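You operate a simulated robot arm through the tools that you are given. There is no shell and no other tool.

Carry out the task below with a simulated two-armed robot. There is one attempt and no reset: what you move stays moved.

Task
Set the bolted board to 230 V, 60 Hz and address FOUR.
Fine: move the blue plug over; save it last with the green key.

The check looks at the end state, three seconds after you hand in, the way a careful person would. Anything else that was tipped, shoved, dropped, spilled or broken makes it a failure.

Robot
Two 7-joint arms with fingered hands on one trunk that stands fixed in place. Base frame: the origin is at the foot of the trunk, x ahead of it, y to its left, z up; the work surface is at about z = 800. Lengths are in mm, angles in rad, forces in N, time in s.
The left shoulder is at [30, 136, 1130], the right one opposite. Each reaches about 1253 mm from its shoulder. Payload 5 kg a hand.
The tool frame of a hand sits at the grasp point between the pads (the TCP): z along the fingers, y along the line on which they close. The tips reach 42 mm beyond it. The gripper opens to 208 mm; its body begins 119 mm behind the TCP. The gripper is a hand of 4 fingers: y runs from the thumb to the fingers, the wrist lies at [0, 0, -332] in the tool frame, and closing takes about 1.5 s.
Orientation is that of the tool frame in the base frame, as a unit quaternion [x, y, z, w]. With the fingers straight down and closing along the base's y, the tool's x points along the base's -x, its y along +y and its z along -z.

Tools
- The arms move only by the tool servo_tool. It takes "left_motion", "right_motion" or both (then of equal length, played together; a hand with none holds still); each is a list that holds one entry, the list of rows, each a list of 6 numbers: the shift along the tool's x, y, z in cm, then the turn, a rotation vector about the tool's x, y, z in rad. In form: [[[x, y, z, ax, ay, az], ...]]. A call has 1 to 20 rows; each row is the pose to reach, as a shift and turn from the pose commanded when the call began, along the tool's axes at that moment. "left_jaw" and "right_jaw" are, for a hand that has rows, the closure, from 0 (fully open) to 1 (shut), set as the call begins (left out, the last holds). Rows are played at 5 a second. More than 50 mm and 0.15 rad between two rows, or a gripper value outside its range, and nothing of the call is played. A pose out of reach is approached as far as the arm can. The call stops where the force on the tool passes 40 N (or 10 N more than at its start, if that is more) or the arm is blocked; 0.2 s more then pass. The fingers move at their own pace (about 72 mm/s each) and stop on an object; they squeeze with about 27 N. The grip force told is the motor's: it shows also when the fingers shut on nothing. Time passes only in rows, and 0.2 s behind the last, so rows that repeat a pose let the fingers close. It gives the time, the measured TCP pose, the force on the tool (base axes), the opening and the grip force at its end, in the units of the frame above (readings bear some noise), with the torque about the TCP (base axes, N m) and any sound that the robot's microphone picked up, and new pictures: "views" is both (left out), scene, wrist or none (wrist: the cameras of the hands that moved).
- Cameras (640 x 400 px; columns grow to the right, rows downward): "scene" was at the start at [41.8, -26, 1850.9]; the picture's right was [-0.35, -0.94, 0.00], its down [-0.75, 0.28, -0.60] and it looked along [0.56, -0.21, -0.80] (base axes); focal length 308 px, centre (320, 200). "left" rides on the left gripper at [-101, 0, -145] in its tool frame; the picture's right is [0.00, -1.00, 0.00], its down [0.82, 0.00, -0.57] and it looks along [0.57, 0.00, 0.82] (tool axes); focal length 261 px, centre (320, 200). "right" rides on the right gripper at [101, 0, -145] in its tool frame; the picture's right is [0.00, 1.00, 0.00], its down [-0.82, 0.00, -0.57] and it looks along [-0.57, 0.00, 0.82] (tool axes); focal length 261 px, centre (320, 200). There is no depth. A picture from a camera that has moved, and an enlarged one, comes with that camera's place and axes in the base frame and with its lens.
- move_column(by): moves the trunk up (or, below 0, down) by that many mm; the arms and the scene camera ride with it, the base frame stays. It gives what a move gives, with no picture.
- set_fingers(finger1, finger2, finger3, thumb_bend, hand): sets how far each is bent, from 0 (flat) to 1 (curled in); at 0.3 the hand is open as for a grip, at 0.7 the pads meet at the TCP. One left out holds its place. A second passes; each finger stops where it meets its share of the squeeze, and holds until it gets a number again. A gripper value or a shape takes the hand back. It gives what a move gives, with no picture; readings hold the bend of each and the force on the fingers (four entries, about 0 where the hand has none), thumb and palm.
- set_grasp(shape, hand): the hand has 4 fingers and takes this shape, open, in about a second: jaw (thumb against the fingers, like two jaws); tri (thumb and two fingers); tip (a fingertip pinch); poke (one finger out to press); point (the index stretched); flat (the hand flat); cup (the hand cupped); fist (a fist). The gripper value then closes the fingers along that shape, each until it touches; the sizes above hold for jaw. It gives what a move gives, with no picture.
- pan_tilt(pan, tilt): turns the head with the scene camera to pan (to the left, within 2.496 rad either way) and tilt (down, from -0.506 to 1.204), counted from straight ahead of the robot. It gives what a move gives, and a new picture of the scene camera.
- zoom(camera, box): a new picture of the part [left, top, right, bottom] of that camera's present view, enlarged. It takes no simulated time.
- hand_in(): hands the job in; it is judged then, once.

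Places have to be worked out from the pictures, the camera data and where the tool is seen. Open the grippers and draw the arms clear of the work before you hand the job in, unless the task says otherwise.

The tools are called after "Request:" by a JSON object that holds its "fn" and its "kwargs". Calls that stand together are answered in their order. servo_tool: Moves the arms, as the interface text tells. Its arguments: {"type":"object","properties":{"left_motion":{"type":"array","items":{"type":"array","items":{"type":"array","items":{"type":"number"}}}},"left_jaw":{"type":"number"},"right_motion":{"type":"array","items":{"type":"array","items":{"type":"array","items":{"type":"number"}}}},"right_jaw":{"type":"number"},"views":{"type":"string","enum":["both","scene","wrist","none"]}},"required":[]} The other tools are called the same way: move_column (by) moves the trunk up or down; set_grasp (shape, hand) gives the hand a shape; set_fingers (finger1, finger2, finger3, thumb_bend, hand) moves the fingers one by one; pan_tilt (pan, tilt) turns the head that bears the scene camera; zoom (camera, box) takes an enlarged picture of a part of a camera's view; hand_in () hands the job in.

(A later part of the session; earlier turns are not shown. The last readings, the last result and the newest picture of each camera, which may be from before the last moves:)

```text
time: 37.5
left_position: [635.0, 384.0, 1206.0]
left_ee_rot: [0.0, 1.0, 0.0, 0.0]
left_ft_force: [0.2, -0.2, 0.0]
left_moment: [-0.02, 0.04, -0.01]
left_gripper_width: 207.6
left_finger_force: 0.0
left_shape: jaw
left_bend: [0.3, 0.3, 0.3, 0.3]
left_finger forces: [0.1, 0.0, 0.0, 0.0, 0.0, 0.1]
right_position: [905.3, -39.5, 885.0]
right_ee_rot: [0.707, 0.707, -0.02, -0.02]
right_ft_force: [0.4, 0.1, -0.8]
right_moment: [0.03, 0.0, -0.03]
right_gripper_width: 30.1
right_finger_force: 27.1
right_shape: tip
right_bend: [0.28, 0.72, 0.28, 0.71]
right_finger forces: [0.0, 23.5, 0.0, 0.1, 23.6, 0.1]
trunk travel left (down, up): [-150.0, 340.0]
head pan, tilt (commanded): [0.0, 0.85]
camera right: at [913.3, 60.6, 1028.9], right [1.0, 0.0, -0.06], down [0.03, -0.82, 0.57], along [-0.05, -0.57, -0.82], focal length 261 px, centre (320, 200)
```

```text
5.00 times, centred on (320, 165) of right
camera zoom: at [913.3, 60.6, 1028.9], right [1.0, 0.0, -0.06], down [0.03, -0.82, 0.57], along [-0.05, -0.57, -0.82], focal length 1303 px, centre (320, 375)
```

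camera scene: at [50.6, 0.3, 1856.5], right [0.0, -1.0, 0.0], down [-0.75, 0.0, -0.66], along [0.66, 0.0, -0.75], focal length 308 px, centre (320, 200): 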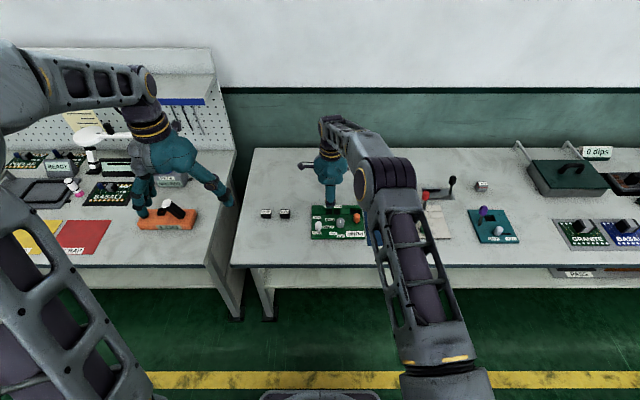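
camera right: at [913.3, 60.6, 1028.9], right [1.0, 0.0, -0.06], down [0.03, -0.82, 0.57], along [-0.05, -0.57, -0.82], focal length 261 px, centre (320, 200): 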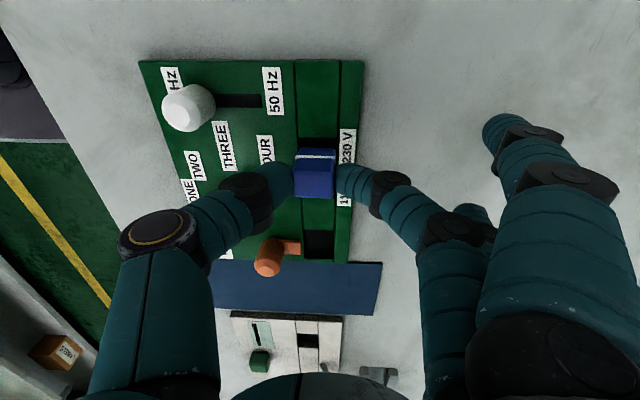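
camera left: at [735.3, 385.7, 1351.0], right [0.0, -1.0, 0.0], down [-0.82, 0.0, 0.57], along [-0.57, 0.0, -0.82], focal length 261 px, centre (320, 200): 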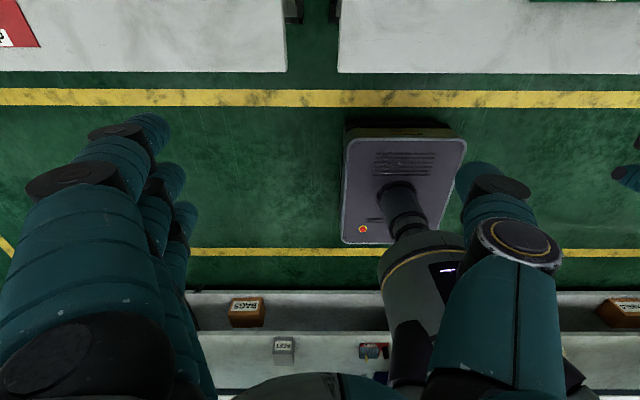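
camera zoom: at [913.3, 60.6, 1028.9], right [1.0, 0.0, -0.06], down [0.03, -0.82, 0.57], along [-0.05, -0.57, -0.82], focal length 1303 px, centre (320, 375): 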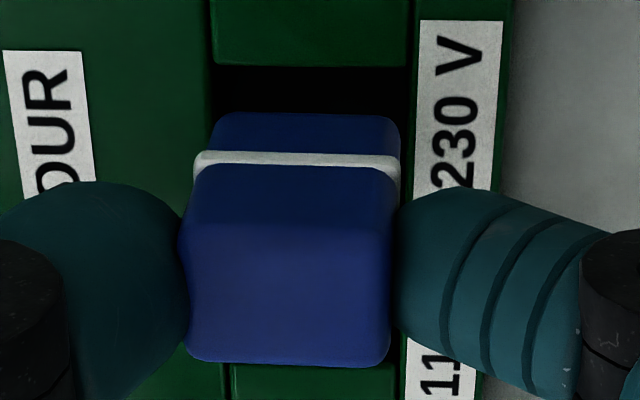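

Base appears centred on the pocket in x (≈899.5 vs 899.75) and y within tolerance. I lower straight down slowly, watching force.

Request:
{"fn": "servo_tool", "kwargs": {"right_motion": [[[0, 0.02, 0.4, 0, 0, 0], [0, 0.04, 0.8, 0, 0, 0], [0, 0.065, 1.2, 0, 0, 0], [0, 0.08, 1.5, 0, 0, 0], [0, 0.095, 1.75, 0, 0, 0], [0, 0.105, 1.95, 0, 0, 0]]], "views": "wrist"}}

Request:
{"fn": "zoom", "kwargs": {"camera": "right", "box": [275, 125, 365, 205]}}

```text
time: 38.9
left_position: [635.6, 383.9, 1206.3]
left_ee_rot: [0.001, 1.0, 0.001, 0.0]
left_ft_force: [0.1, -0.3, 0.3]
left_moment: [0.01, 0.03, 0.0]
left_gripper_width: 207.9
left_finger_force: 0.0
left_shape: jaw
left_bend: [0.3, 0.3, 0.3, 0.3]
left_finger forces: [0.1, 0.1, 0.0, 0.0, 0.0, 0.1]
right_position: [905.8, -40.0, 865.5]
right_ee_rot: [0.706, 0.707, -0.02, -0.02]
right_ft_force: [0.0, 0.4, -0.2]
right_moment: [-0.02, 0.01, 0.0]
right_gripper_width: 30.0
right_finger_force: 27.3
right_shape: tip
right_bend: [0.28, 0.72, 0.28, 0.71]
right_finger forces: [0.0, 23.6, 0.1, 0.0, 23.7, 0.0]
trunk travel left (down, up): [-150.0, 340.0]
head pan, tilt (commanded): [0.0, 0.85]
camera right: at [913.1, 60.5, 1009.1], right [1.0, 0.0, -0.06], down [0.03, -0.82, 0.57], along [-0.05, -0.57, -0.82], focal length 261 px, centre (320, 200)
```

right: 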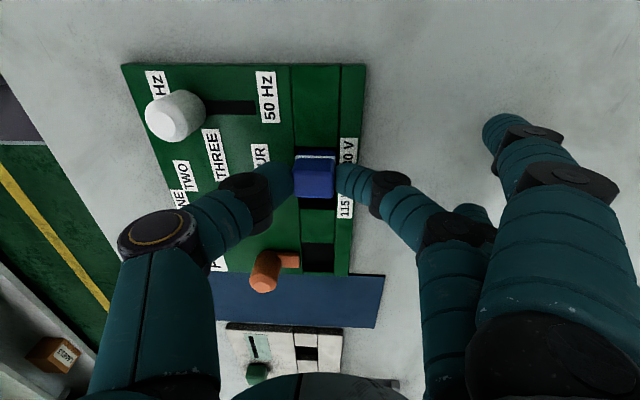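

```text
5.00 times, centred on (320, 165) of right
camera zoom: at [913.1, 60.5, 1009.1], right [1.0, 0.0, -0.06], down [0.03, -0.82, 0.57], along [-0.05, -0.57, -0.82], focal length 1303 px, centre (320, 375)
```

zoom: 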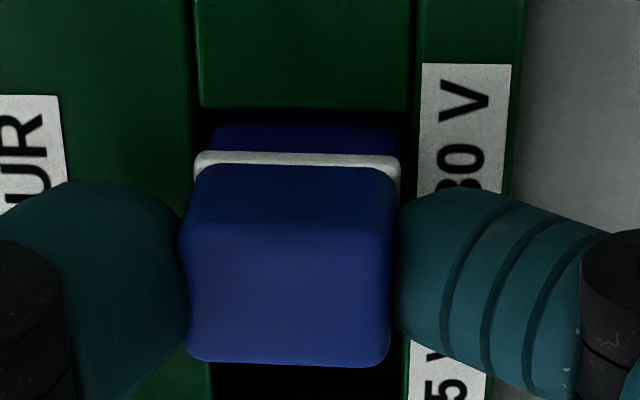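

The base has entered the 230 V pocket with no contact force. I lower another few mm until I feel the floor.

Request:
{"fn": "servo_tool", "kwargs": {"right_motion": [[[0, 0.005, 0.1, 0, 0, 0], [0, 0.01, 0.2, 0, 0, 0], [0, 0.015, 0.3, 0, 0, 0]]], "views": "none"}}

```text
time: 39.7
left_position: [633.7, 384.1, 1206.1]
left_ee_rot: [0.0, 1.0, 0.0, 0.001]
left_ft_force: [-1.0, 0.6, -0.1]
left_moment: [-0.01, 0.02, -0.01]
left_gripper_width: 207.8
left_finger_force: 0.0
left_shape: jaw
left_bend: [0.3, 0.3, 0.3, 0.3]
left_finger forces: [0.1, 0.0, 0.1, 0.1, 0.0, 0.0]
right_position: [906.6, -39.9, 862.3]
right_ee_rot: [0.707, 0.707, -0.019, -0.019]
right_ft_force: [0.6, -0.3, 6.4]
right_moment: [0.0, 0.12, 0.04]
right_gripper_width: 30.0
right_finger_force: 27.6
right_shape: tip
right_bend: [0.28, 0.72, 0.28, 0.71]
right_finger forces: [0.1, 24.7, 0.0, 0.0, 24.3, 0.1]
trunk travel left (down, up): [-150.0, 340.0]
head pan, tilt (commanded): [0.0, 0.85]
```

A 6.4 N upward reaction at the same TCP height as before shows the plug is on the pocket floor. I open the pinch and rise straight up.

Request:
{"fn": "servo_tool", "kwargs": {"right_motion": [[[0, 0, 0, 0, 0, 0], [0, 0, 0, 0, 0, 0], [0, 0, 0, 0, 0, 0], [0, -0.05, -1, 0, 0, 0], [0, -0.16, -3, 0, 0, 0], [0, -0.33, -6, 0, 0, 0], [0, -0.55, -10, 0, 0, 0]]], "right_jaw": 0.75, "views": "both"}}

Request:
{"fn": "zoom", "kwargs": {"camera": "right", "box": [220, 60, 420, 200]}}

Request:
{"fn": "zoom", "kwargs": {"camera": "scene", "box": [290, 165, 380, 245]}}

```text
time: 41.3
left_position: [633.6, 384.9, 1207.5]
left_ee_rot: [0.0, 1.0, 0.001, 0.001]
left_ft_force: [-0.6, -0.2, 0.2]
left_moment: [0.03, -0.13, 0.0]
left_gripper_width: 208.0
left_finger_force: 0.0
left_shape: jaw
left_bend: [0.3, 0.3, 0.3, 0.3]
left_finger forces: [0.0, 0.0, 0.0, 0.1, 0.1, 0.0]
right_position: [903.9, -40.8, 962.9]
right_ee_rot: [0.707, 0.707, -0.02, -0.021]
right_ft_force: [-0.7, 0.2, -1.4]
right_moment: [-0.02, -0.14, 0.01]
right_gripper_width: 51.8
right_finger_force: 0.1
right_shape: tip
right_bend: [0.05, 0.73, 0.05, 0.7]
right_finger forces: [0.0, 0.0, 0.1, 0.0, 0.1, 0.1]
trunk travel left (down, up): [-150.0, 340.0]
head pan, tilt (commanded): [0.0, 0.85]
camera scene: at [48.9, 0.2, 1856.6], right [0.0, -1.0, 0.0], down [-0.75, 0.0, -0.66], along [0.66, 0.0, -0.75], focal length 308 px, centre (320, 200)
camera right: at [910.6, 60.1, 1106.5], right [1.0, 0.0, -0.06], down [0.03, -0.82, 0.57], along [-0.05, -0.57, -0.82], focal length 261 px, centre (320, 200)
```

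scene: 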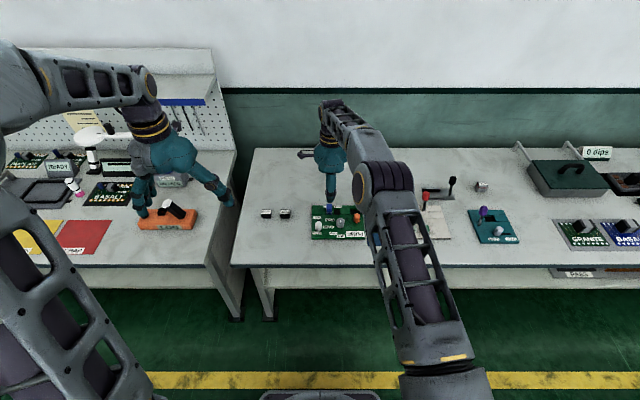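
right: 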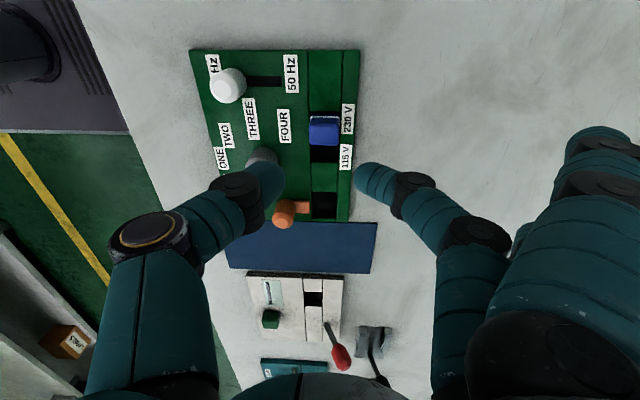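

```text
2.86 times, centred on (320, 130) of right
camera zoom: at [910.6, 60.1, 1106.5], right [1.0, 0.0, -0.06], down [0.03, -0.82, 0.57], along [-0.05, -0.57, -0.82], focal length 745 px, centre (320, 400)
```

zoom: 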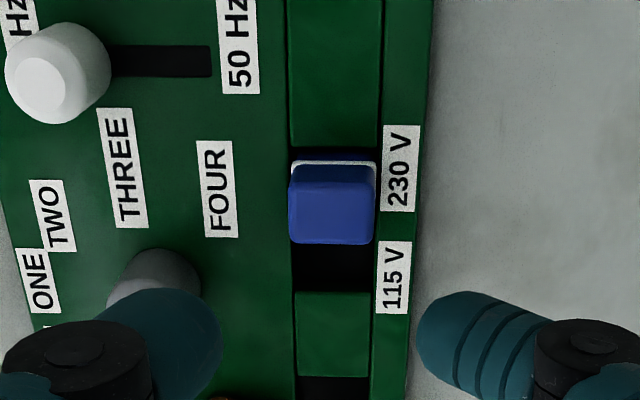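

```text
5.00 times, centred on (335, 205) of scene
camera zoom: at [48.9, 0.2, 1856.6], right [0.0, -1.0, 0.0], down [-0.75, 0.0, -0.66], along [0.66, 0.0, -0.75], focal length 1542 px, centre (245, 175)
```

zoom: 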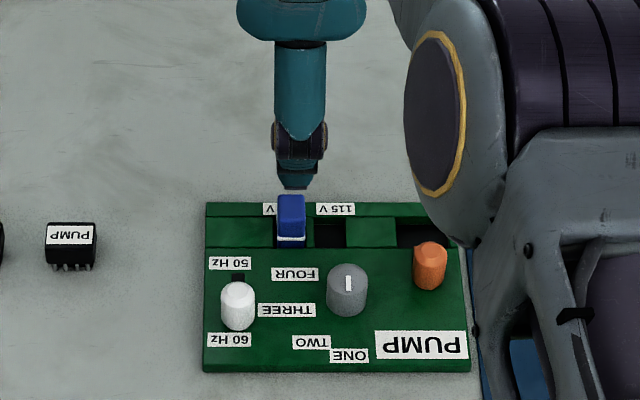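

The plug sits in the 230 V pocket. Before gripping the dial, I undo the small tilt, rise to z ≈ 1000, and test in free air which closure values keep the outer fingers raised.

Request:
{"fn": "servo_tool", "kwargs": {"right_motion": [[[0, 0, -1, -0.028, 0, 0], [0, -0.1, -2.5, -0.055, 0, 0], [0, -0.2, -4, -0.055, 0, 0], [0, -0.2, -4, -0.055, 0, 0], [0, -0.2, -4, -0.055, 0, 0]]], "right_jaw": 0.88, "views": "none"}}

Request:
{"fn": "servo_tool", "kwargs": {"right_motion": [[[0, 0, 0, 0, 0, 0], [0, 0, 0, 0, 0, 0], [0, 0, 0, 0, 0, 0], [0, 0, 0, 0, 0, 0]]], "right_jaw": 0.94, "views": "wrist"}}

```text
time: 42.5
left_position: [635.5, 384.2, 1206.2]
left_ee_rot: [0.0, 1.0, 0.0, 0.001]
left_ft_force: [0.3, 0.4, 0.5]
left_moment: [0.01, -0.02, -0.02]
left_gripper_width: 208.0
left_finger_force: 0.1
left_shape: jaw
left_bend: [0.3, 0.3, 0.3, 0.3]
left_finger forces: [0.0, 0.1, 0.0, 0.0, 0.0, 0.0]
right_position: [905.6, -39.5, 1002.7]
right_ee_rot: [0.708, 0.707, -0.001, 0.0]
right_ft_force: [0.6, -0.6, 0.9]
right_moment: [-0.01, 0.0, 0.0]
right_gripper_width: 25.5
right_finger_force: 0.0
right_shape: tip
right_bend: [0.05, 0.72, 0.05, 0.7]
right_finger forces: [0.0, 0.0, 0.0, 0.1, 0.0, 0.0]
trunk travel left (down, up): [-150.0, 340.0]
head pan, tilt (commanded): [0.0, 0.85]
```

```text
time: 43.5
left_position: [633.7, 384.7, 1206.4]
left_ee_rot: [0.0, 1.0, 0.0, 0.0]
left_ft_force: [0.2, 0.4, 0.1]
left_moment: [0.0, -0.01, 0.01]
left_gripper_width: 208.0
left_finger_force: 0.0
left_shape: jaw
left_bend: [0.3, 0.3, 0.3, 0.3]
left_finger forces: [0.1, 0.0, 0.0, 0.0, 0.1, 0.0]
right_position: [906.1, -40.3, 1001.8]
right_ee_rot: [0.707, 0.707, 0.0, 0.0]
right_ft_force: [-0.3, 0.0, 0.3]
right_moment: [0.0, -0.01, 0.02]
right_gripper_width: 13.0
right_finger_force: 0.1
right_shape: tip
right_bend: [0.05, 0.71, 0.05, 0.7]
right_finger forces: [0.1, 0.0, 0.0, 0.0, 0.1, 0.1]
trunk travel left (down, up): [-150.0, 340.0]
head pan, tilt (commanded): [0.0, 0.85]
camera right: at [905.4, 60.2, 1146.7], right [1.0, 0.0, 0.0], down [0.0, -0.82, 0.57], along [0.0, -0.57, -0.82], focal length 261 px, centre (320, 200)
```

right: 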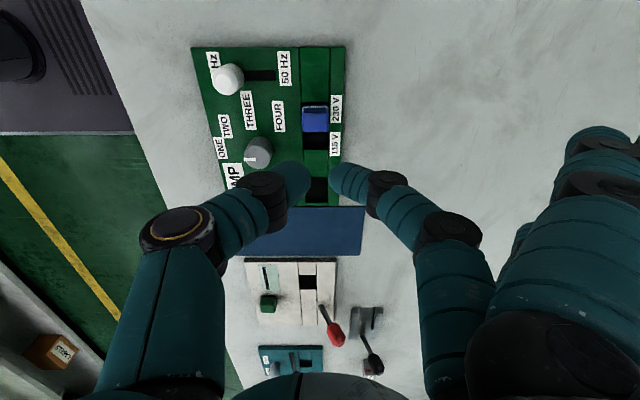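

At jaw 0.94 the outer fingers stay raised, so I'll grip the dial with ~0.93. Now I move over the dial (808.5, -83) at height and test whether the wrist reaches a further 45° clockwise.

Request:
{"fn": "servo_tool", "kwargs": {"right_motion": [[[-0.9, -2, 0, 0, 0, 0], [-1.8, -4, 0, 0, 0, 0], [-2.7, -6, 0, 0, 0, 0], [-3.6, -8, 0, 0, 0, 0], [-4.3, -9.7, 0, 0, 0, 0], [-4.3, -9.7, 0, 0, 0, 0.14], [-4.3, -9.7, 0, 0, 0, 0.28], [-4.3, -9.7, 0, 0, 0, 0.42], [-4.3, -9.7, 0, 0, 0, 0.56], [-4.3, -9.7, 0, 0, 0, 0.7], [-4.3, -9.7, 0, 0, 0, 0.785]]], "right_jaw": 0.72, "views": "both"}}

```text
time: 45.9
left_position: [635.3, 384.4, 1205.7]
left_ee_rot: [0.001, 1.0, 0.0, 0.001]
left_ft_force: [-0.2, 0.0, -0.5]
left_moment: [0.01, -0.01, 0.0]
left_gripper_width: 208.1
left_finger_force: 0.1
left_shape: jaw
left_bend: [0.3, 0.3, 0.3, 0.3]
left_finger forces: [0.0, 0.0, 0.1, 0.1, 0.0, 0.0]
right_position: [808.7, -83.5, 1000.6]
right_ee_rot: [0.924, 0.382, 0.0, -0.001]
right_ft_force: [0.7, 0.0, 0.0]
right_moment: [0.01, -0.01, 0.0]
right_gripper_width: 57.7
right_finger_force: 0.1
right_shape: tip
right_bend: [0.05, 0.73, 0.05, 0.7]
right_finger forces: [0.0, 0.0, 0.0, 0.0, 0.0, 0.0]
trunk travel left (down, up): [-150.0, 340.0]
head pan, tilt (commanded): [0.0, 0.85]
camera scene: at [50.5, 0.3, 1856.5], right [0.0, -1.0, 0.0], down [-0.75, 0.0, -0.66], along [0.66, 0.0, -0.75], focal length 308 px, centre (320, 200)
camera right: at [880.0, -12.6, 1146.2], right [0.7, -0.71, 0.0], down [-0.58, -0.58, 0.57], along [-0.41, -0.4, -0.82], focal length 261 px, centre (320, 200)
```

scene: 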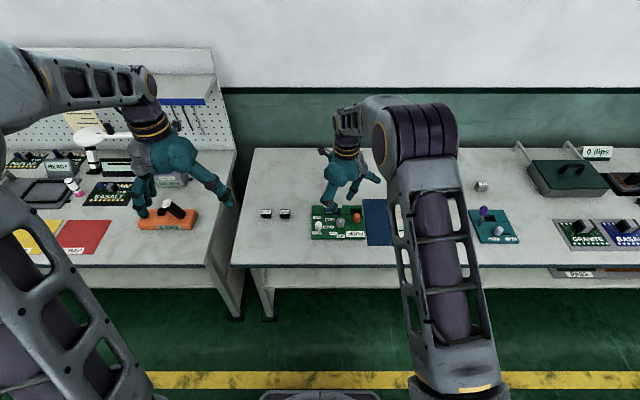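
right: 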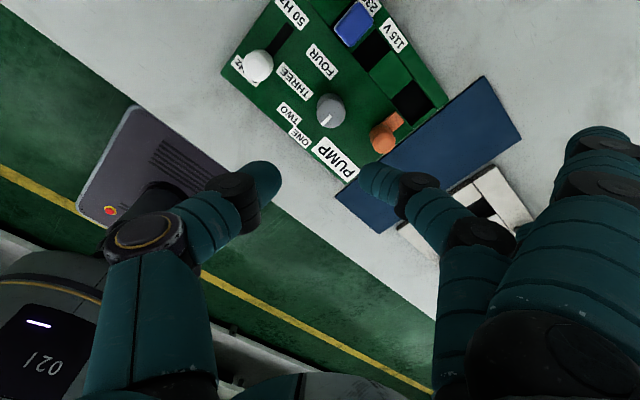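

The −45° yaw is reachable, so one 135° turn fits. I rotate back to yaw ≈ 93° at height so the turn can run 93° → −42°, keeping clear of the orange knob.

Request:
{"fn": "servo_tool", "kwargs": {"right_motion": [[[0, 0, 0, 0, 0, -0.1417], [0, 0, 0, 0, 0, -0.2834], [0, 0, 0, 0, 0, -0.4251], [0, 0, 0, 0, 0, -0.5668], [0, 0, 0, 0, 0, -0.7085], [0, 0, 0, 0, 0, -0.8502], [0, 0, 0, 0, 0, -0.9919], [0, 0, 0, 0, 0, -1.1336], [0, 0, 0, 0, 0, -1.2753], [0, 0, 0, 0, 0, -1.417], [0, 0, 0, 0, 0, -1.5587], [0, 0, 0, 0, 0, -1.7004], [0, 0, 0, 0, 0, -1.8421], [0, 0, 0, 0, 0, -1.9838], [0, 0, 0, 0, 0, -2.1255], [0, 0, 0, 0, 0, -2.2672], [0, 0, 0, 0, 0, -2.409], [0, 0, 0, 0, 0, -2.409]]], "views": "both"}}

Request:
{"fn": "zoom", "kwargs": {"camera": "right", "box": [220, 80, 420, 220]}}

```text
time: 49.7
left_position: [635.2, 384.4, 1206.0]
left_ee_rot: [0.0, 1.0, 0.0, 0.0]
left_ft_force: [0.2, 0.7, -0.1]
left_moment: [-0.02, -0.03, -0.02]
left_gripper_width: 207.9
left_finger_force: 0.1
left_shape: jaw
left_bend: [0.3, 0.3, 0.3, 0.3]
left_finger forces: [0.0, 0.0, 0.0, 0.1, 0.0, 0.0]
right_position: [808.4, -82.4, 1001.9]
right_ee_rot: [-0.028, 1.0, 0.0, 0.0]
right_ft_force: [-0.3, 0.3, -0.4]
right_moment: [-0.03, -0.04, 0.0]
right_gripper_width: 57.8
right_finger_force: 0.0
right_shape: tip
right_bend: [0.05, 0.73, 0.05, 0.7]
right_finger forces: [0.0, 0.1, 0.1, 0.0, 0.0, 0.0]
trunk travel left (down, up): [-150.0, 340.0]
head pan, tilt (commanded): [0.0, 0.85]
camera scene: at [50.5, 0.5, 1856.5], right [0.0, -1.0, 0.0], down [-0.75, 0.0, -0.66], along [0.66, 0.0, -0.75], focal length 308 px, centre (320, 200)
camera right: at [707.2, -88.1, 1146.7], right [-0.05, 1.0, 0.0], down [0.82, 0.04, 0.57], along [0.57, 0.03, -0.82], focal length 261 px, centre (320, 200)
```

scene: 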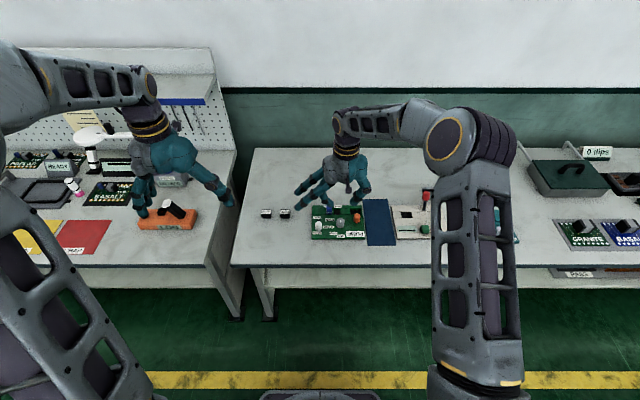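
right: 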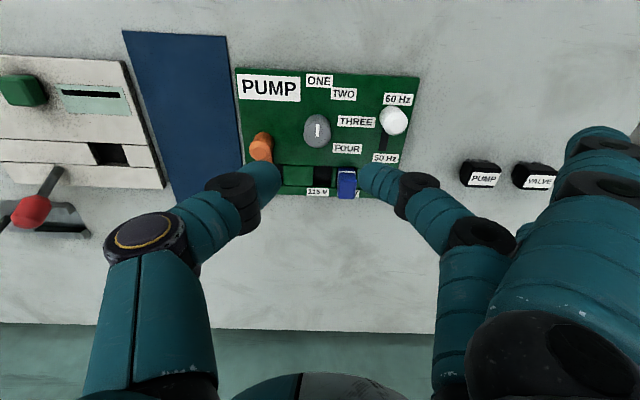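

```text
2.86 times, centred on (320, 150) of right
camera zoom: at [707.2, -88.1, 1146.7], right [-0.05, 1.0, 0.0], down [0.82, 0.04, 0.57], along [0.57, 0.03, -0.82], focal length 745 px, centre (320, 343)
```

zoom: 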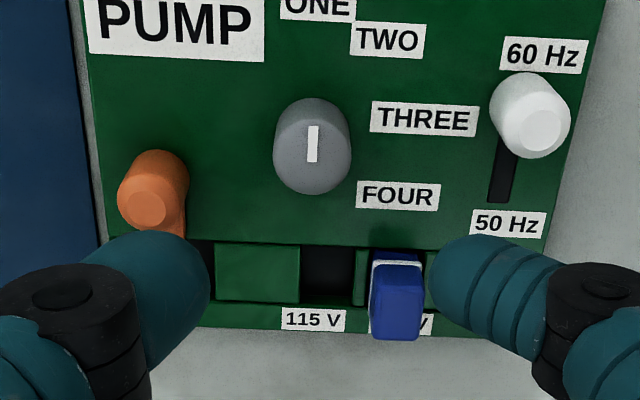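

Cross-checking views, the dial top is at z ≈ 848 and its axis at about (823, -84.5); the FOUR label lies at ≈ 57° from +x while the pointer is at ≈ 180° (ONE), so I need ≈ −122° about base z. I shift over the axis, set yaw to 79° (so fingers and thumb stay ≥29° away from the orange knob throughout), and come down to z ≈ 930 to check.

Request:
{"fn": "servo_tool", "kwargs": {"right_motion": [[[-0.72, -0.15, 1.5, 0, 0, 0.122], [-1.45, -0.29, 3, 0, 0, 0.244], [-1.45, -0.29, 5, 0, 0, 0.244], [-1.45, -0.29, 7.2, 0, 0, 0.244], [-1.45, -0.29, 7.2, 0, 0, 0.244]]], "right_jaw": 0.76, "views": "both"}}

Request:
{"fn": "zoom", "kwargs": {"camera": "right", "box": [220, 80, 420, 220]}}

Request:
{"fn": "zoom", "kwargs": {"camera": "scene", "box": [290, 165, 390, 245]}}

```text
time: 50.9
left_position: [633.3, 383.4, 1206.0]
left_ee_rot: [0.0, 1.0, 0.0, 0.0]
left_ft_force: [0.5, 0.0, -0.3]
left_moment: [0.02, -0.04, -0.01]
left_gripper_width: 208.0
left_finger_force: 0.0
left_shape: jaw
left_bend: [0.3, 0.3, 0.3, 0.3]
left_finger forces: [0.0, 0.0, 0.1, 0.1, 0.1, 0.0]
right_position: [823.4, -84.7, 930.8]
right_ee_rot: [0.095, 0.995, 0.001, 0.001]
right_ft_force: [-0.3, 0.9, 0.8]
right_moment: [0.0, -0.02, 0.03]
right_gripper_width: 50.5
right_finger_force: 0.0
right_shape: tip
right_bend: [0.05, 0.73, 0.05, 0.7]
right_finger forces: [0.0, 0.0, 0.0, 0.0, 0.0, 0.1]
trunk travel left (down, up): [-150.0, 340.0]
head pan, tilt (commanded): [0.0, 0.85]
camera scene: at [49.9, 0.3, 1856.6], right [0.0, -1.0, 0.0], down [-0.75, 0.0, -0.66], along [0.66, 0.0, -0.75], focal length 308 px, centre (320, 200)
camera right: at [723.4, -66.4, 1075.1], right [0.19, 0.98, 0.0], down [0.8, -0.16, 0.57], along [0.56, -0.11, -0.82], focal length 261 px, centre (320, 200)
```

scene: 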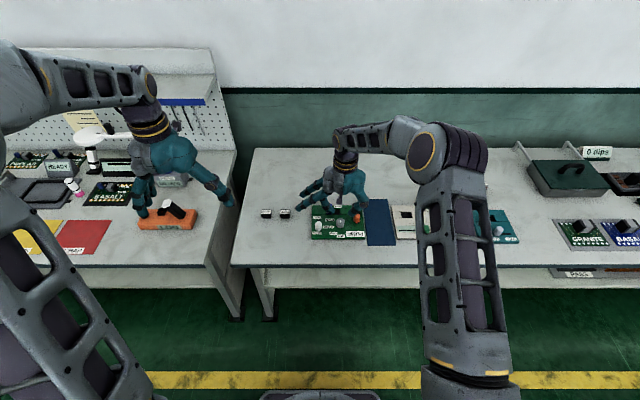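
right: 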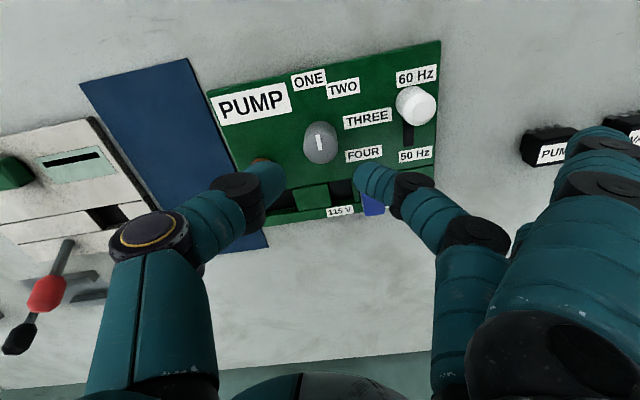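

```text
2.86 times, centred on (320, 150) of right
camera zoom: at [723.4, -66.4, 1075.1], right [0.19, 0.98, 0.0], down [0.8, -0.16, 0.57], along [0.56, -0.11, -0.82], focal length 745 px, centre (320, 343)
```

zoom: 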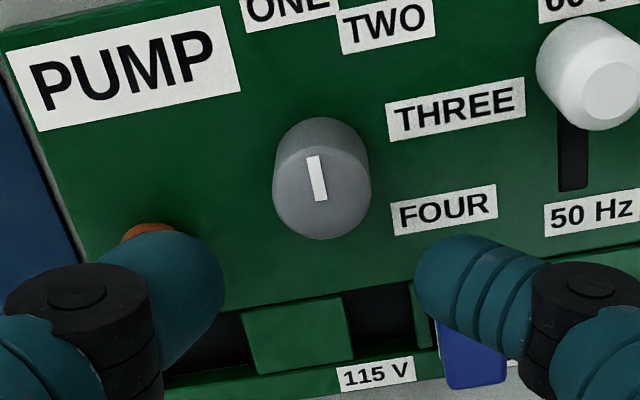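

```text
5.00 times, centred on (340, 205) of scene
camera zoom: at [49.9, 0.3, 1856.6], right [0.0, -1.0, 0.0], down [-0.75, 0.0, -0.66], along [0.66, 0.0, -0.75], focal length 1542 px, centre (220, 175)
```

zoom: 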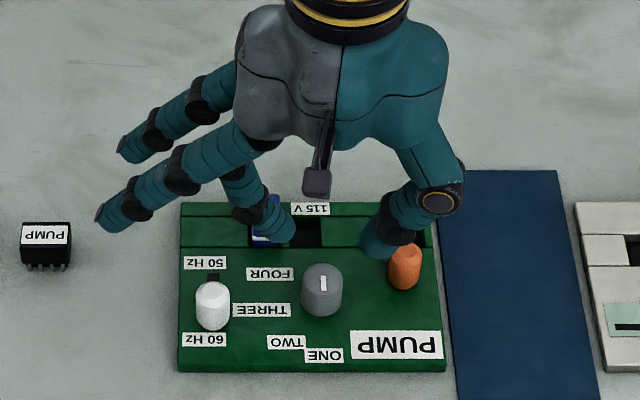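

The dial axis lies right on the tool axis (image u ≈ 322, computed offset <1 mm). I descend to TCP z ≈ 866 around the dial.

Request:
{"fn": "servo_tool", "kwargs": {"right_motion": [[[0, 0, 2.2, 0, 0, 0], [0, 0, 4.2, 0, 0, 0], [0, 0, 5.6, 0, 0, 0], [0, 0, 6.5, 0, 0, 0], [0, 0, 6.5, 0, 0, 0]]], "views": "wrist"}}

Request:
{"fn": "zoom", "kwargs": {"camera": "right", "box": [220, 100, 420, 240]}}

Request:
{"fn": "zoom", "kwargs": {"camera": "scene", "box": [290, 165, 390, 245]}}

```text
time: 52.1
left_position: [634.5, 385.5, 1205.7]
left_ee_rot: [0.0, 1.0, 0.0, 0.0]
left_ft_force: [-0.6, -0.4, -0.5]
left_moment: [0.01, -0.02, 0.02]
left_gripper_width: 207.9
left_finger_force: 0.1
left_shape: jaw
left_bend: [0.3, 0.3, 0.3, 0.3]
left_finger forces: [0.0, 0.0, 0.0, 0.0, 0.0, 0.0]
right_position: [823.5, -84.8, 865.5]
right_ee_rot: [0.095, 0.996, 0.0, -0.001]
right_ft_force: [-0.6, 0.7, -0.2]
right_moment: [0.04, -0.01, -0.01]
right_gripper_width: 50.5
right_finger_force: 0.0
right_shape: tip
right_bend: [0.05, 0.73, 0.05, 0.7]
right_finger forces: [0.1, 0.1, 0.0, 0.0, 0.1, 0.1]
trunk travel left (down, up): [-150.0, 340.0]
head pan, tilt (commanded): [0.0, 0.85]
camera right: at [723.6, -66.2, 1009.7], right [0.19, 0.98, 0.0], down [0.8, -0.16, 0.57], along [0.56, -0.11, -0.82], focal length 261 px, centre (320, 200)
```

right: 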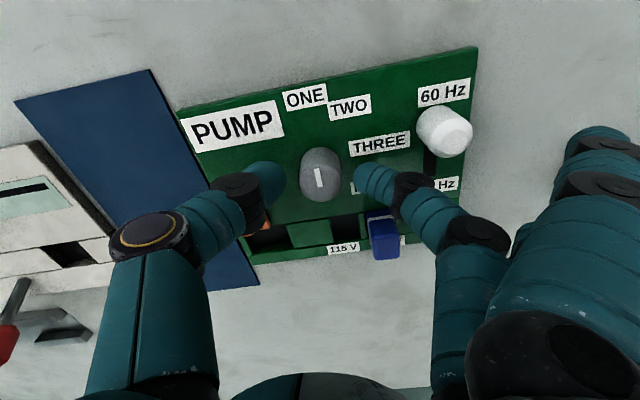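

```text
2.86 times, centred on (320, 170) of right
camera zoom: at [723.6, -66.2, 1009.7], right [0.19, 0.98, 0.0], down [0.8, -0.16, 0.57], along [0.56, -0.11, -0.82], focal length 745 px, centre (320, 286)
```

zoom: 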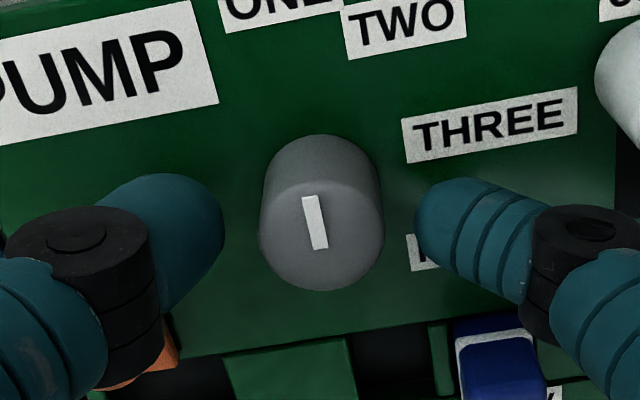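

```text
5.00 times, centred on (340, 205) of scene
camera zoom: at [50.3, 0.3, 1856.5], right [0.0, -1.0, 0.0], down [-0.75, 0.0, -0.66], along [0.66, 0.0, -0.75], focal length 1542 px, centre (220, 175)
```

zoom: 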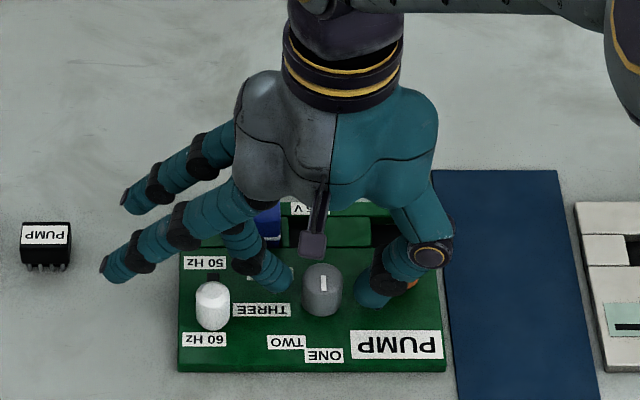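

No contact forces, and the dial is centred between thumb and finger. I close with jaw 0.93 onto the dial.

Request:
{"fn": "servo_tool", "kwargs": {"right_motion": [[[0, 0, 0, 0, 0, 0], [0, 0, 0, 0, 0, 0], [0, 0, 0, 0, 0, 0], [0, 0, 0, 0, 0, 0], [0, 0, 0, 0, 0, 0]]], "right_jaw": 0.93, "views": "wrist"}}

```text
time: 53.3
left_position: [635.1, 384.1, 1205.3]
left_ee_rot: [-0.001, 1.0, 0.0, 0.0]
left_ft_force: [1.3, 0.3, 1.0]
left_moment: [-0.03, 0.0, -0.02]
left_gripper_width: 207.9
left_finger_force: 0.1
left_shape: jaw
left_bend: [0.3, 0.3, 0.3, 0.3]
left_finger forces: [0.1, 0.0, 0.1, 0.0, 0.0, 0.0]
right_position: [823.4, -84.4, 866.0]
right_ee_rot: [0.094, 0.996, -0.001, 0.0]
right_ft_force: [1.0, -0.3, -4.2]
right_moment: [0.07, -0.03, -0.06]
right_gripper_width: 27.4
right_finger_force: 27.3
right_shape: tip
right_bend: [0.27, 0.72, 0.27, 0.7]
right_finger forces: [0.0, 23.9, 0.0, 0.0, 23.4, 0.0]
trunk travel left (down, up): [-150.0, 340.0]
head pan, tilt (commanded): [0.0, 0.85]
camera right: at [723.7, -66.3, 1009.3], right [0.19, 0.98, 0.0], down [0.81, -0.16, 0.57], along [0.56, -0.11, -0.82], focal length 261 px, centre (320, 200)
```

right: 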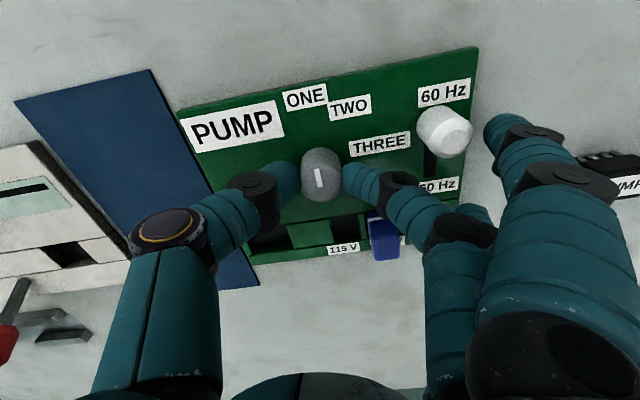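

The dial is gripped with ~27 N, but the outer fingers followed to 0.27 and would sweep close to the plug. I lift them out of the way individually, leaving thumb and middle finger holding.

Request:
{"fn": "set_fingers", "kwargs": {"hand": "right", "finger1": 0.0, "finger3": 0.0}}

Request:
{"fn": "zoom", "kwargs": {"camera": "right", "box": [0, 0, 640, 400]}}

```text
time: 54.3
left_position: [635.8, 384.2, 1205.8]
left_ee_rot: [0.0, 1.0, 0.0, 0.0]
left_ft_force: [0.7, -0.7, -0.4]
left_moment: [-0.02, -0.02, 0.02]
left_gripper_width: 208.0
left_finger_force: 0.0
left_shape: jaw
left_bend: [0.3, 0.3, 0.3, 0.3]
left_finger forces: [0.1, 0.1, 0.0, 0.0, 0.0, 0.1]
right_position: [823.2, -84.0, 866.1]
right_ee_rot: [0.095, 0.995, 0.0, 0.0]
right_ft_force: [0.8, 0.7, -5.5]
right_moment: [0.01, 0.03, -0.01]
right_gripper_width: 181.6
right_finger_force: 23.7
right_shape: fingers
right_bend: [0.0, 0.72, 0.0, 0.7]
right_finger forces: [0.1, 23.9, 0.1, 0.0, 23.4, 0.0]
trunk travel left (down, up): [-150.0, 340.0]
head pan, tilt (commanded): [0.0, 0.85]
```

```text
1.00 times, centred on (320, 200) of right (not enlarged: the box is as wide or as high as the picture)
camera zoom: at [723.7, -66.3, 1009.4], right [0.19, 0.98, 0.0], down [0.81, -0.16, 0.57], along [0.56, -0.11, -0.82], focal length 261 px, centre (320, 200)
```

zoom: 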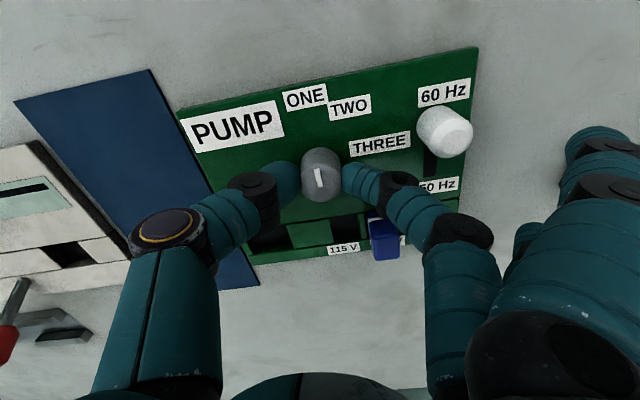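

The grip persists (~24 N each) with the outer fingers flat. I begin the turn with a trial of 0.52 rad clockwise to see that the dial follows.

Request:
{"fn": "servo_tool", "kwargs": {"right_motion": [[[0, 0, 0, 0, 0, 0.08], [0, 0, 0, 0, 0, 0.17], [0, 0, 0, 0, 0, 0.26], [0, 0, 0, 0, 0, 0.35], [0, 0, 0, 0, 0, 0.44], [0, 0, 0, 0, 0, 0.52]]], "views": "both"}}

Request:
{"fn": "zoom", "kwargs": {"camera": "right", "box": [220, 100, 420, 240]}}

```text
time: 55.7
left_position: [634.7, 384.1, 1206.1]
left_ee_rot: [0.0, 1.0, 0.001, 0.0]
left_ft_force: [0.2, 1.4, 0.7]
left_moment: [-0.01, 0.01, 0.01]
left_gripper_width: 208.0
left_finger_force: 0.1
left_shape: jaw
left_bend: [0.3, 0.3, 0.3, 0.3]
left_finger forces: [0.0, 0.0, 0.0, 0.0, 0.0, 0.0]
right_position: [823.2, -85.7, 864.8]
right_ee_rot: [0.349, 0.937, -0.001, 0.0]
right_ft_force: [-2.9, 1.0, -5.2]
right_moment: [0.04, 0.06, 0.01]
right_gripper_width: 181.6
right_finger_force: 24.5
right_shape: fingers
right_bend: [0.0, 0.72, 0.0, 0.7]
right_finger forces: [0.1, 23.4, 0.0, 0.0, 24.7, 0.0]
trunk travel left (down, up): [-150.0, 340.0]
head pan, tilt (commanded): [0.0, 0.85]
camera scene: at [50.8, 0.5, 1856.5], right [0.0, -1.0, 0.0], down [-0.75, 0.0, -0.66], along [0.66, 0.0, -0.75], focal length 308 px, centre (320, 200)
camera right: at [746.8, -18.9, 1009.4], right [0.66, 0.75, 0.0], down [0.62, -0.54, 0.57], along [0.43, -0.38, -0.82], focal length 261 px, centre (320, 200)
```

scene: 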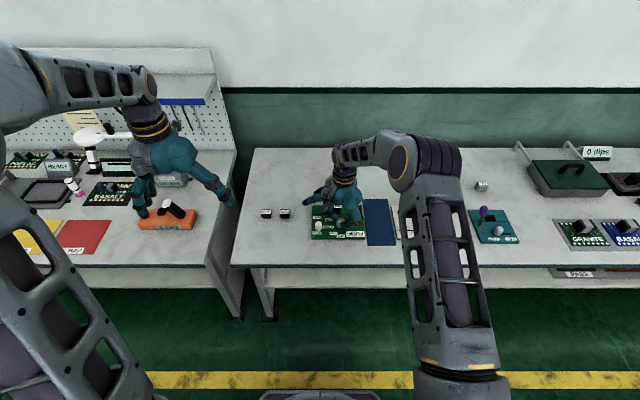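
right: 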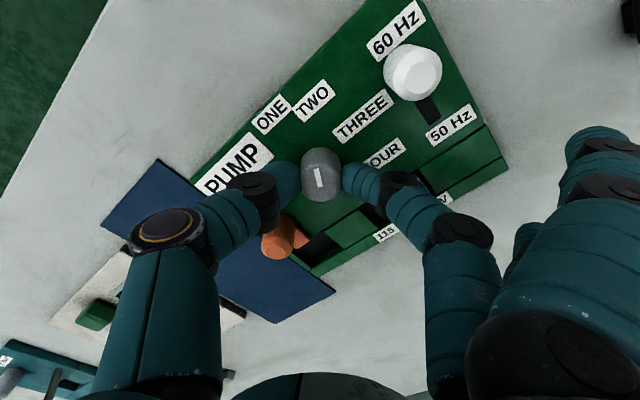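

```text
2.86 times, centred on (320, 170) of right
camera zoom: at [746.8, -18.9, 1009.4], right [0.66, 0.75, 0.0], down [0.62, -0.54, 0.57], along [0.43, -0.38, -0.82], focal length 745 px, centre (320, 286)
```

zoom: 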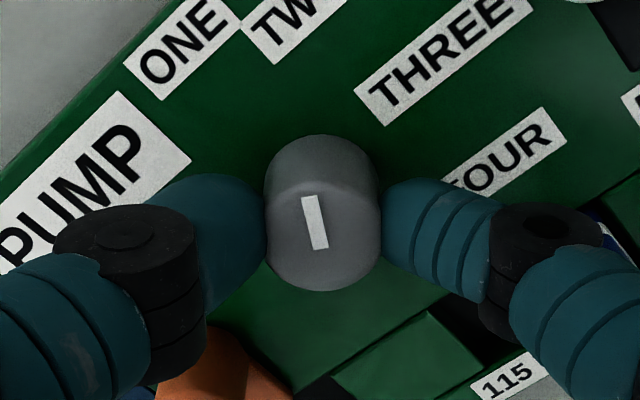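

The dial turned with the hand (yaw now 49°, pointer ≈ 150°). I continue the remaining ≈ 92°.

Request:
{"fn": "servo_tool", "kwargs": {"right_motion": [[[0, 0, 0, 0, 0, 0.12], [0, 0, 0, 0, 0, 0.24], [0, 0, 0, 0, 0, 0.36], [0, 0, 0, 0, 0, 0.48], [0, 0, 0, 0, 0, 0.6], [0, 0, 0, 0, 0, 0.72], [0, 0, 0, 0, 0, 0.84], [0, 0, 0, 0, 0, 0.96], [0, 0, 0, 0, 0, 1.08], [0, 0, 0, 0, 0, 1.2], [0, 0, 0, 0, 0, 1.32], [0, 0, 0, 0, 0, 1.44], [0, 0, 0, 0, 0, 1.54], [0, 0, 0, 0, 0, 1.61], [0, 0, 0, 0, 0, 1.61]]], "views": "both"}}

Request:
{"fn": "zoom", "kwargs": {"camera": "right", "box": [220, 80, 420, 240]}}

Request:
{"fn": "zoom", "kwargs": {"camera": "scene", "box": [290, 165, 390, 245]}}

```text
time: 58.9
left_position: [634.8, 385.4, 1206.8]
left_ee_rot: [-0.001, 1.0, 0.0, 0.0]
left_ft_force: [0.5, 1.1, -0.1]
left_moment: [-0.01, 0.0, 0.01]
left_gripper_width: 208.0
left_finger_force: 0.0
left_shape: jaw
left_bend: [0.3, 0.3, 0.3, 0.3]
left_finger forces: [0.1, 0.0, 0.0, 0.0, 0.0, 0.1]
right_position: [825.5, -84.0, 864.7]
right_ee_rot: [0.917, 0.399, 0.0, 0.0]
right_ft_force: [13.5, 11.4, -6.3]
right_moment: [0.31, -0.48, 0.24]
right_gripper_width: 181.4
right_finger_force: 23.8
right_shape: fingers
right_bend: [0.0, 0.72, 0.0, 0.7]
right_finger forces: [0.1, 24.8, 0.0, 0.1, 23.2, 0.1]
trunk travel left (down, up): [-150.0, 340.0]
head pan, tilt (commanded): [0.0, 0.85]
camera scene: at [52.2, 1.2, 1856.4], right [0.0, -1.0, 0.0], down [-0.75, 0.0, -0.66], along [0.66, 0.0, -0.75], focal length 308 px, centre (320, 200)
camera right: at [893.1, -11.2, 1009.5], right [0.73, -0.69, 0.0], down [-0.56, -0.6, 0.57], along [-0.39, -0.42, -0.82], focal length 261 px, centre (320, 200)
```

scene: 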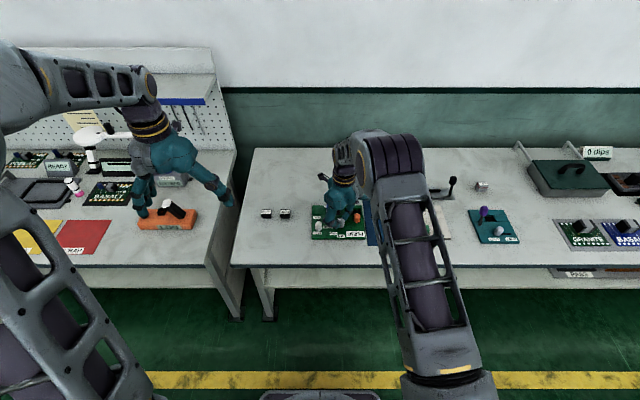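
right: 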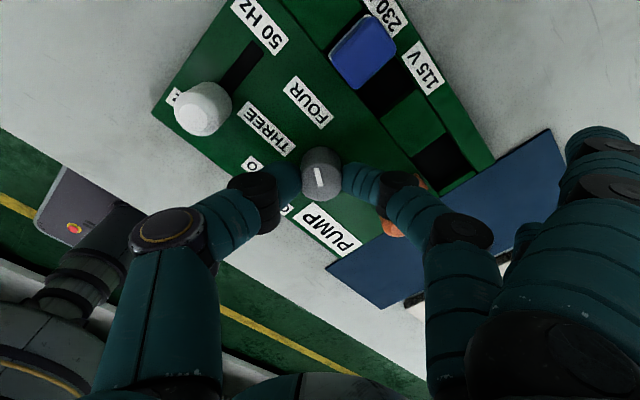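

```text
2.50 times, centred on (320, 160) of right
camera zoom: at [893.1, -11.2, 1009.5], right [0.73, -0.69, 0.0], down [-0.56, -0.6, 0.57], along [-0.39, -0.42, -0.82], focal length 652 px, centre (320, 300)
```

zoom: 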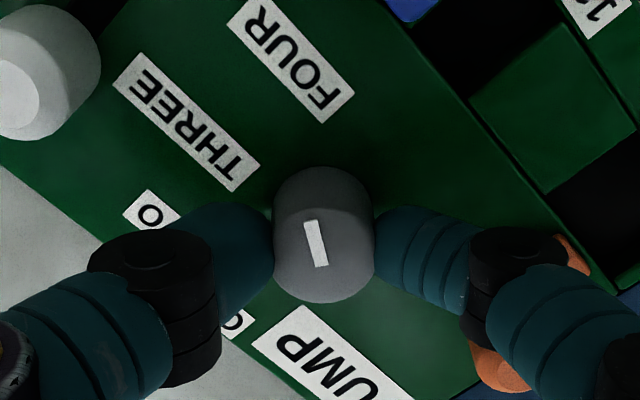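

```text
5.00 times, centred on (340, 205) of scene
camera zoom: at [52.2, 1.2, 1856.4], right [0.0, -1.0, 0.0], down [-0.75, 0.0, -0.66], along [0.66, 0.0, -0.75], focal length 1542 px, centre (220, 175)
```

zoom: 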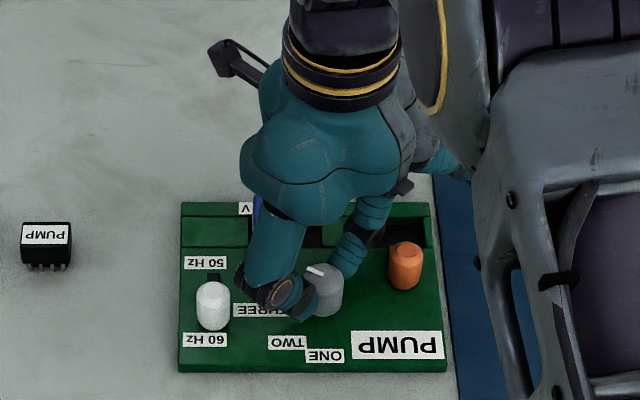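

The pointer now reads ≈ 58–60° (toward FOUR). There is a ~17 N lateral load on the tool toward (+x,+y), consistent with the dial axis being a few mm off my rotation centre; I ease the hand 2.8 mm that way to unload before opening.

Request:
{"fn": "servo_tool", "kwargs": {"right_motion": [[[0.14, 0.02, 0, 0, 0, 0], [0.28, 0.04, 0, 0, 0, 0], [0.28, 0.04, 0, 0, 0, 0]]], "views": "none"}}

Request:
{"fn": "zoom", "kwargs": {"camera": "right", "box": [340, 140, 480, 260]}}

Request:
{"fn": "zoom", "kwargs": {"camera": "scene", "box": [325, 185, 375, 225]}}

```text
time: 59.7
left_position: [635.0, 384.2, 1206.6]
left_ee_rot: [0.0, 1.0, 0.0, 0.0]
left_ft_force: [-0.3, 0.2, 0.9]
left_moment: [0.01, -0.02, 0.03]
left_gripper_width: 207.9
left_finger_force: 0.1
left_shape: jaw
left_bend: [0.3, 0.3, 0.3, 0.3]
left_finger forces: [0.0, 0.0, 0.0, 0.0, 0.0, 0.1]
right_position: [825.3, -84.5, 864.7]
right_ee_rot: [0.917, 0.399, -0.001, 0.001]
right_ft_force: [4.8, 3.9, -2.6]
right_moment: [0.12, -0.18, 0.28]
right_gripper_width: 181.4
right_finger_force: 24.1
right_shape: fingers
right_bend: [0.0, 0.72, 0.0, 0.7]
right_finger forces: [0.0, 24.7, 0.0, 0.0, 24.6, 0.1]
trunk travel left (down, up): [-150.0, 340.0]
head pan, tilt (commanded): [0.0, 0.85]
```

```text
3.33 times, centred on (410, 200) of right
camera zoom: at [893.7, -10.8, 1009.1], right [0.73, -0.69, 0.0], down [-0.56, -0.6, 0.57], along [-0.39, -0.42, -0.82], focal length 869 px, centre (20, 200)
```

zoom: 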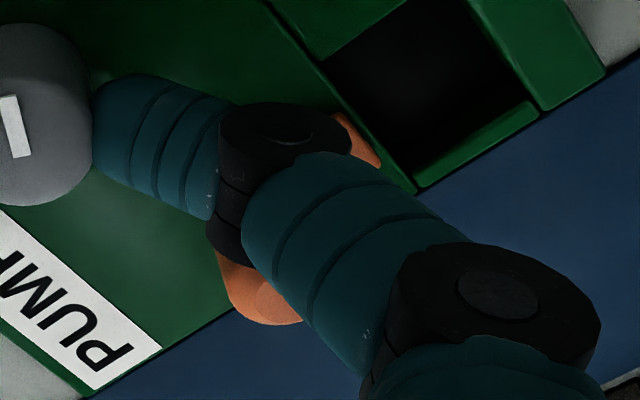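

```text
10.00 times, centred on (350, 205) of scene
camera zoom: at [50.9, 0.6, 1856.5], right [0.0, -1.0, 0.0], down [-0.75, 0.0, -0.66], along [0.66, 0.0, -0.75], focal length 3083 px, centre (20, 150)
```

zoom: 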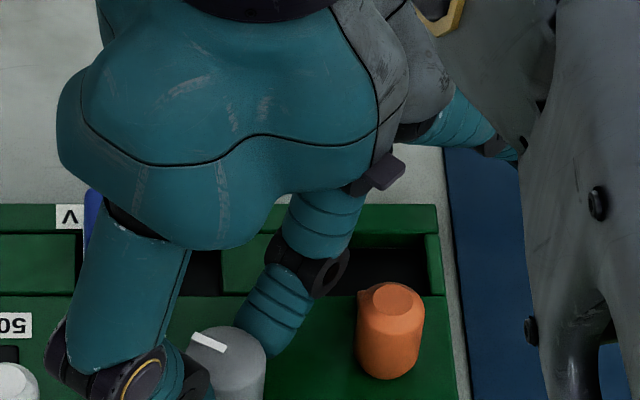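

Load dropped to ~6 N and the orange knob is untouched with a visible gap. I open to ~46 mm and lift straight up.

Request:
{"fn": "servo_tool", "kwargs": {"right_motion": [[[0, 0, 0, 0, 0, 0], [0, 0, 0, 0, 0, 0], [0, 0, 0, 0, 0, 0], [0, 0, -1, 0, 0, 0], [0, 0, -3, 0, 0, 0], [0, 0, -6, 0, 0, 0], [0, 0, -10, 0, 0, 0], [0, 0, -14, 0, 0, 0]]], "right_jaw": 0.78, "views": "both"}}

Request:
{"fn": "zoom", "kwargs": {"camera": "right", "box": [200, 40, 440, 200]}}

Request:
{"fn": "zoom", "kwargs": {"camera": "scene", "box": [290, 165, 390, 245]}}

```text
time: 61.5
left_position: [635.0, 385.4, 1206.4]
left_ee_rot: [0.001, 1.0, 0.0, 0.0]
left_ft_force: [-0.2, -0.2, -0.1]
left_moment: [0.01, -0.06, 0.02]
left_gripper_width: 208.0
left_finger_force: 0.1
left_shape: jaw
left_bend: [0.3, 0.3, 0.3, 0.3]
left_finger forces: [0.0, 0.0, 0.0, 0.1, 0.0, 0.0]
right_position: [823.5, -82.9, 1004.9]
right_ee_rot: [0.917, 0.399, -0.001, 0.0]
right_ft_force: [-0.3, 0.1, -0.5]
right_moment: [-0.01, -0.09, 0.0]
right_gripper_width: 45.0
right_finger_force: 0.0
right_shape: tip
right_bend: [0.05, 0.73, 0.05, 0.7]
right_finger forces: [0.1, 0.0, 0.1, 0.0, 0.0, 0.1]
trunk travel left (down, up): [-150.0, 340.0]
head pan, tilt (commanded): [0.0, 0.85]
camera scene: at [49.3, 0.3, 1856.6], right [0.0, -1.0, 0.0], down [-0.75, 0.0, -0.66], along [0.66, 0.0, -0.75], focal length 308 px, centre (320, 200)
camera right: at [892.6, -10.4, 1149.5], right [0.73, -0.68, 0.0], down [-0.56, -0.6, 0.57], along [-0.39, -0.42, -0.82], focal length 261 px, centre (320, 200)
```

scene: 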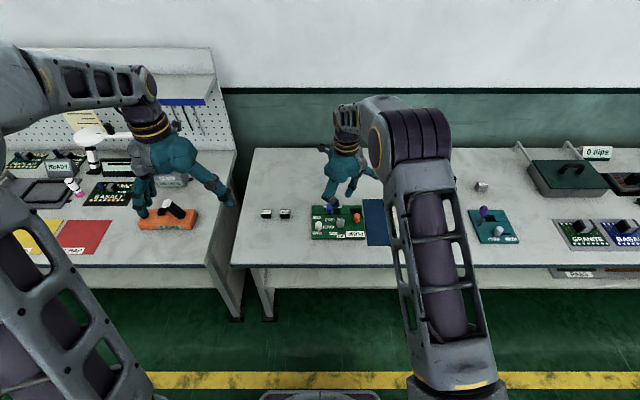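
right: 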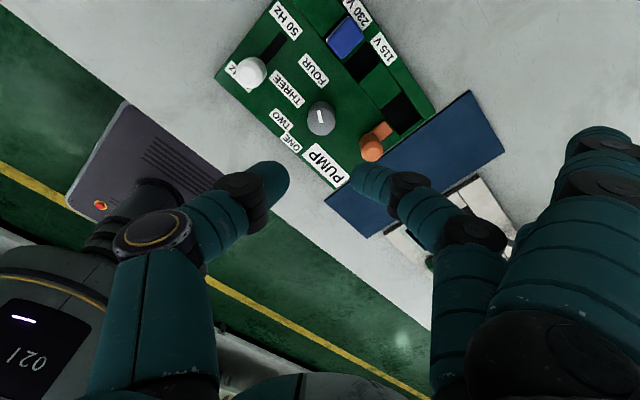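

```text
2.50 times, centred on (320, 120) of right
camera zoom: at [892.6, -10.4, 1149.5], right [0.73, -0.68, 0.0], down [-0.56, -0.6, 0.57], along [-0.39, -0.42, -0.82], focal length 652 px, centre (320, 400)
```

zoom: 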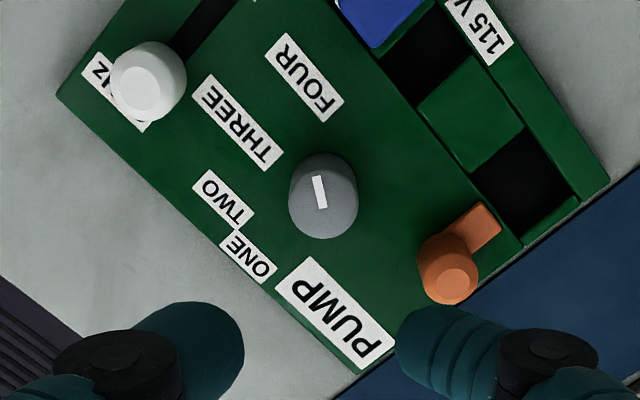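

```text
5.00 times, centred on (340, 205) of scene
camera zoom: at [49.3, 0.3, 1856.6], right [0.0, -1.0, 0.0], down [-0.75, 0.0, -0.66], along [0.66, 0.0, -0.75], focal length 1542 px, centre (220, 175)
```

zoom: 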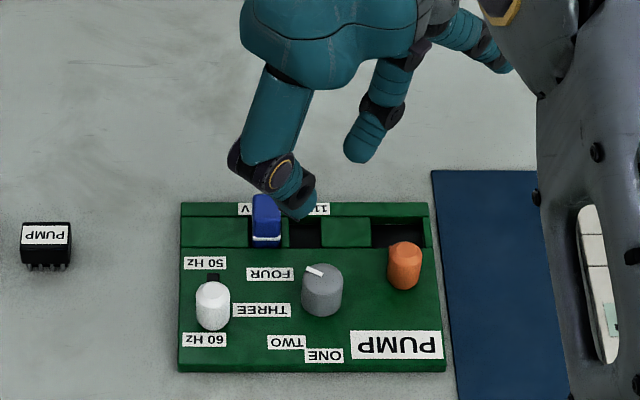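

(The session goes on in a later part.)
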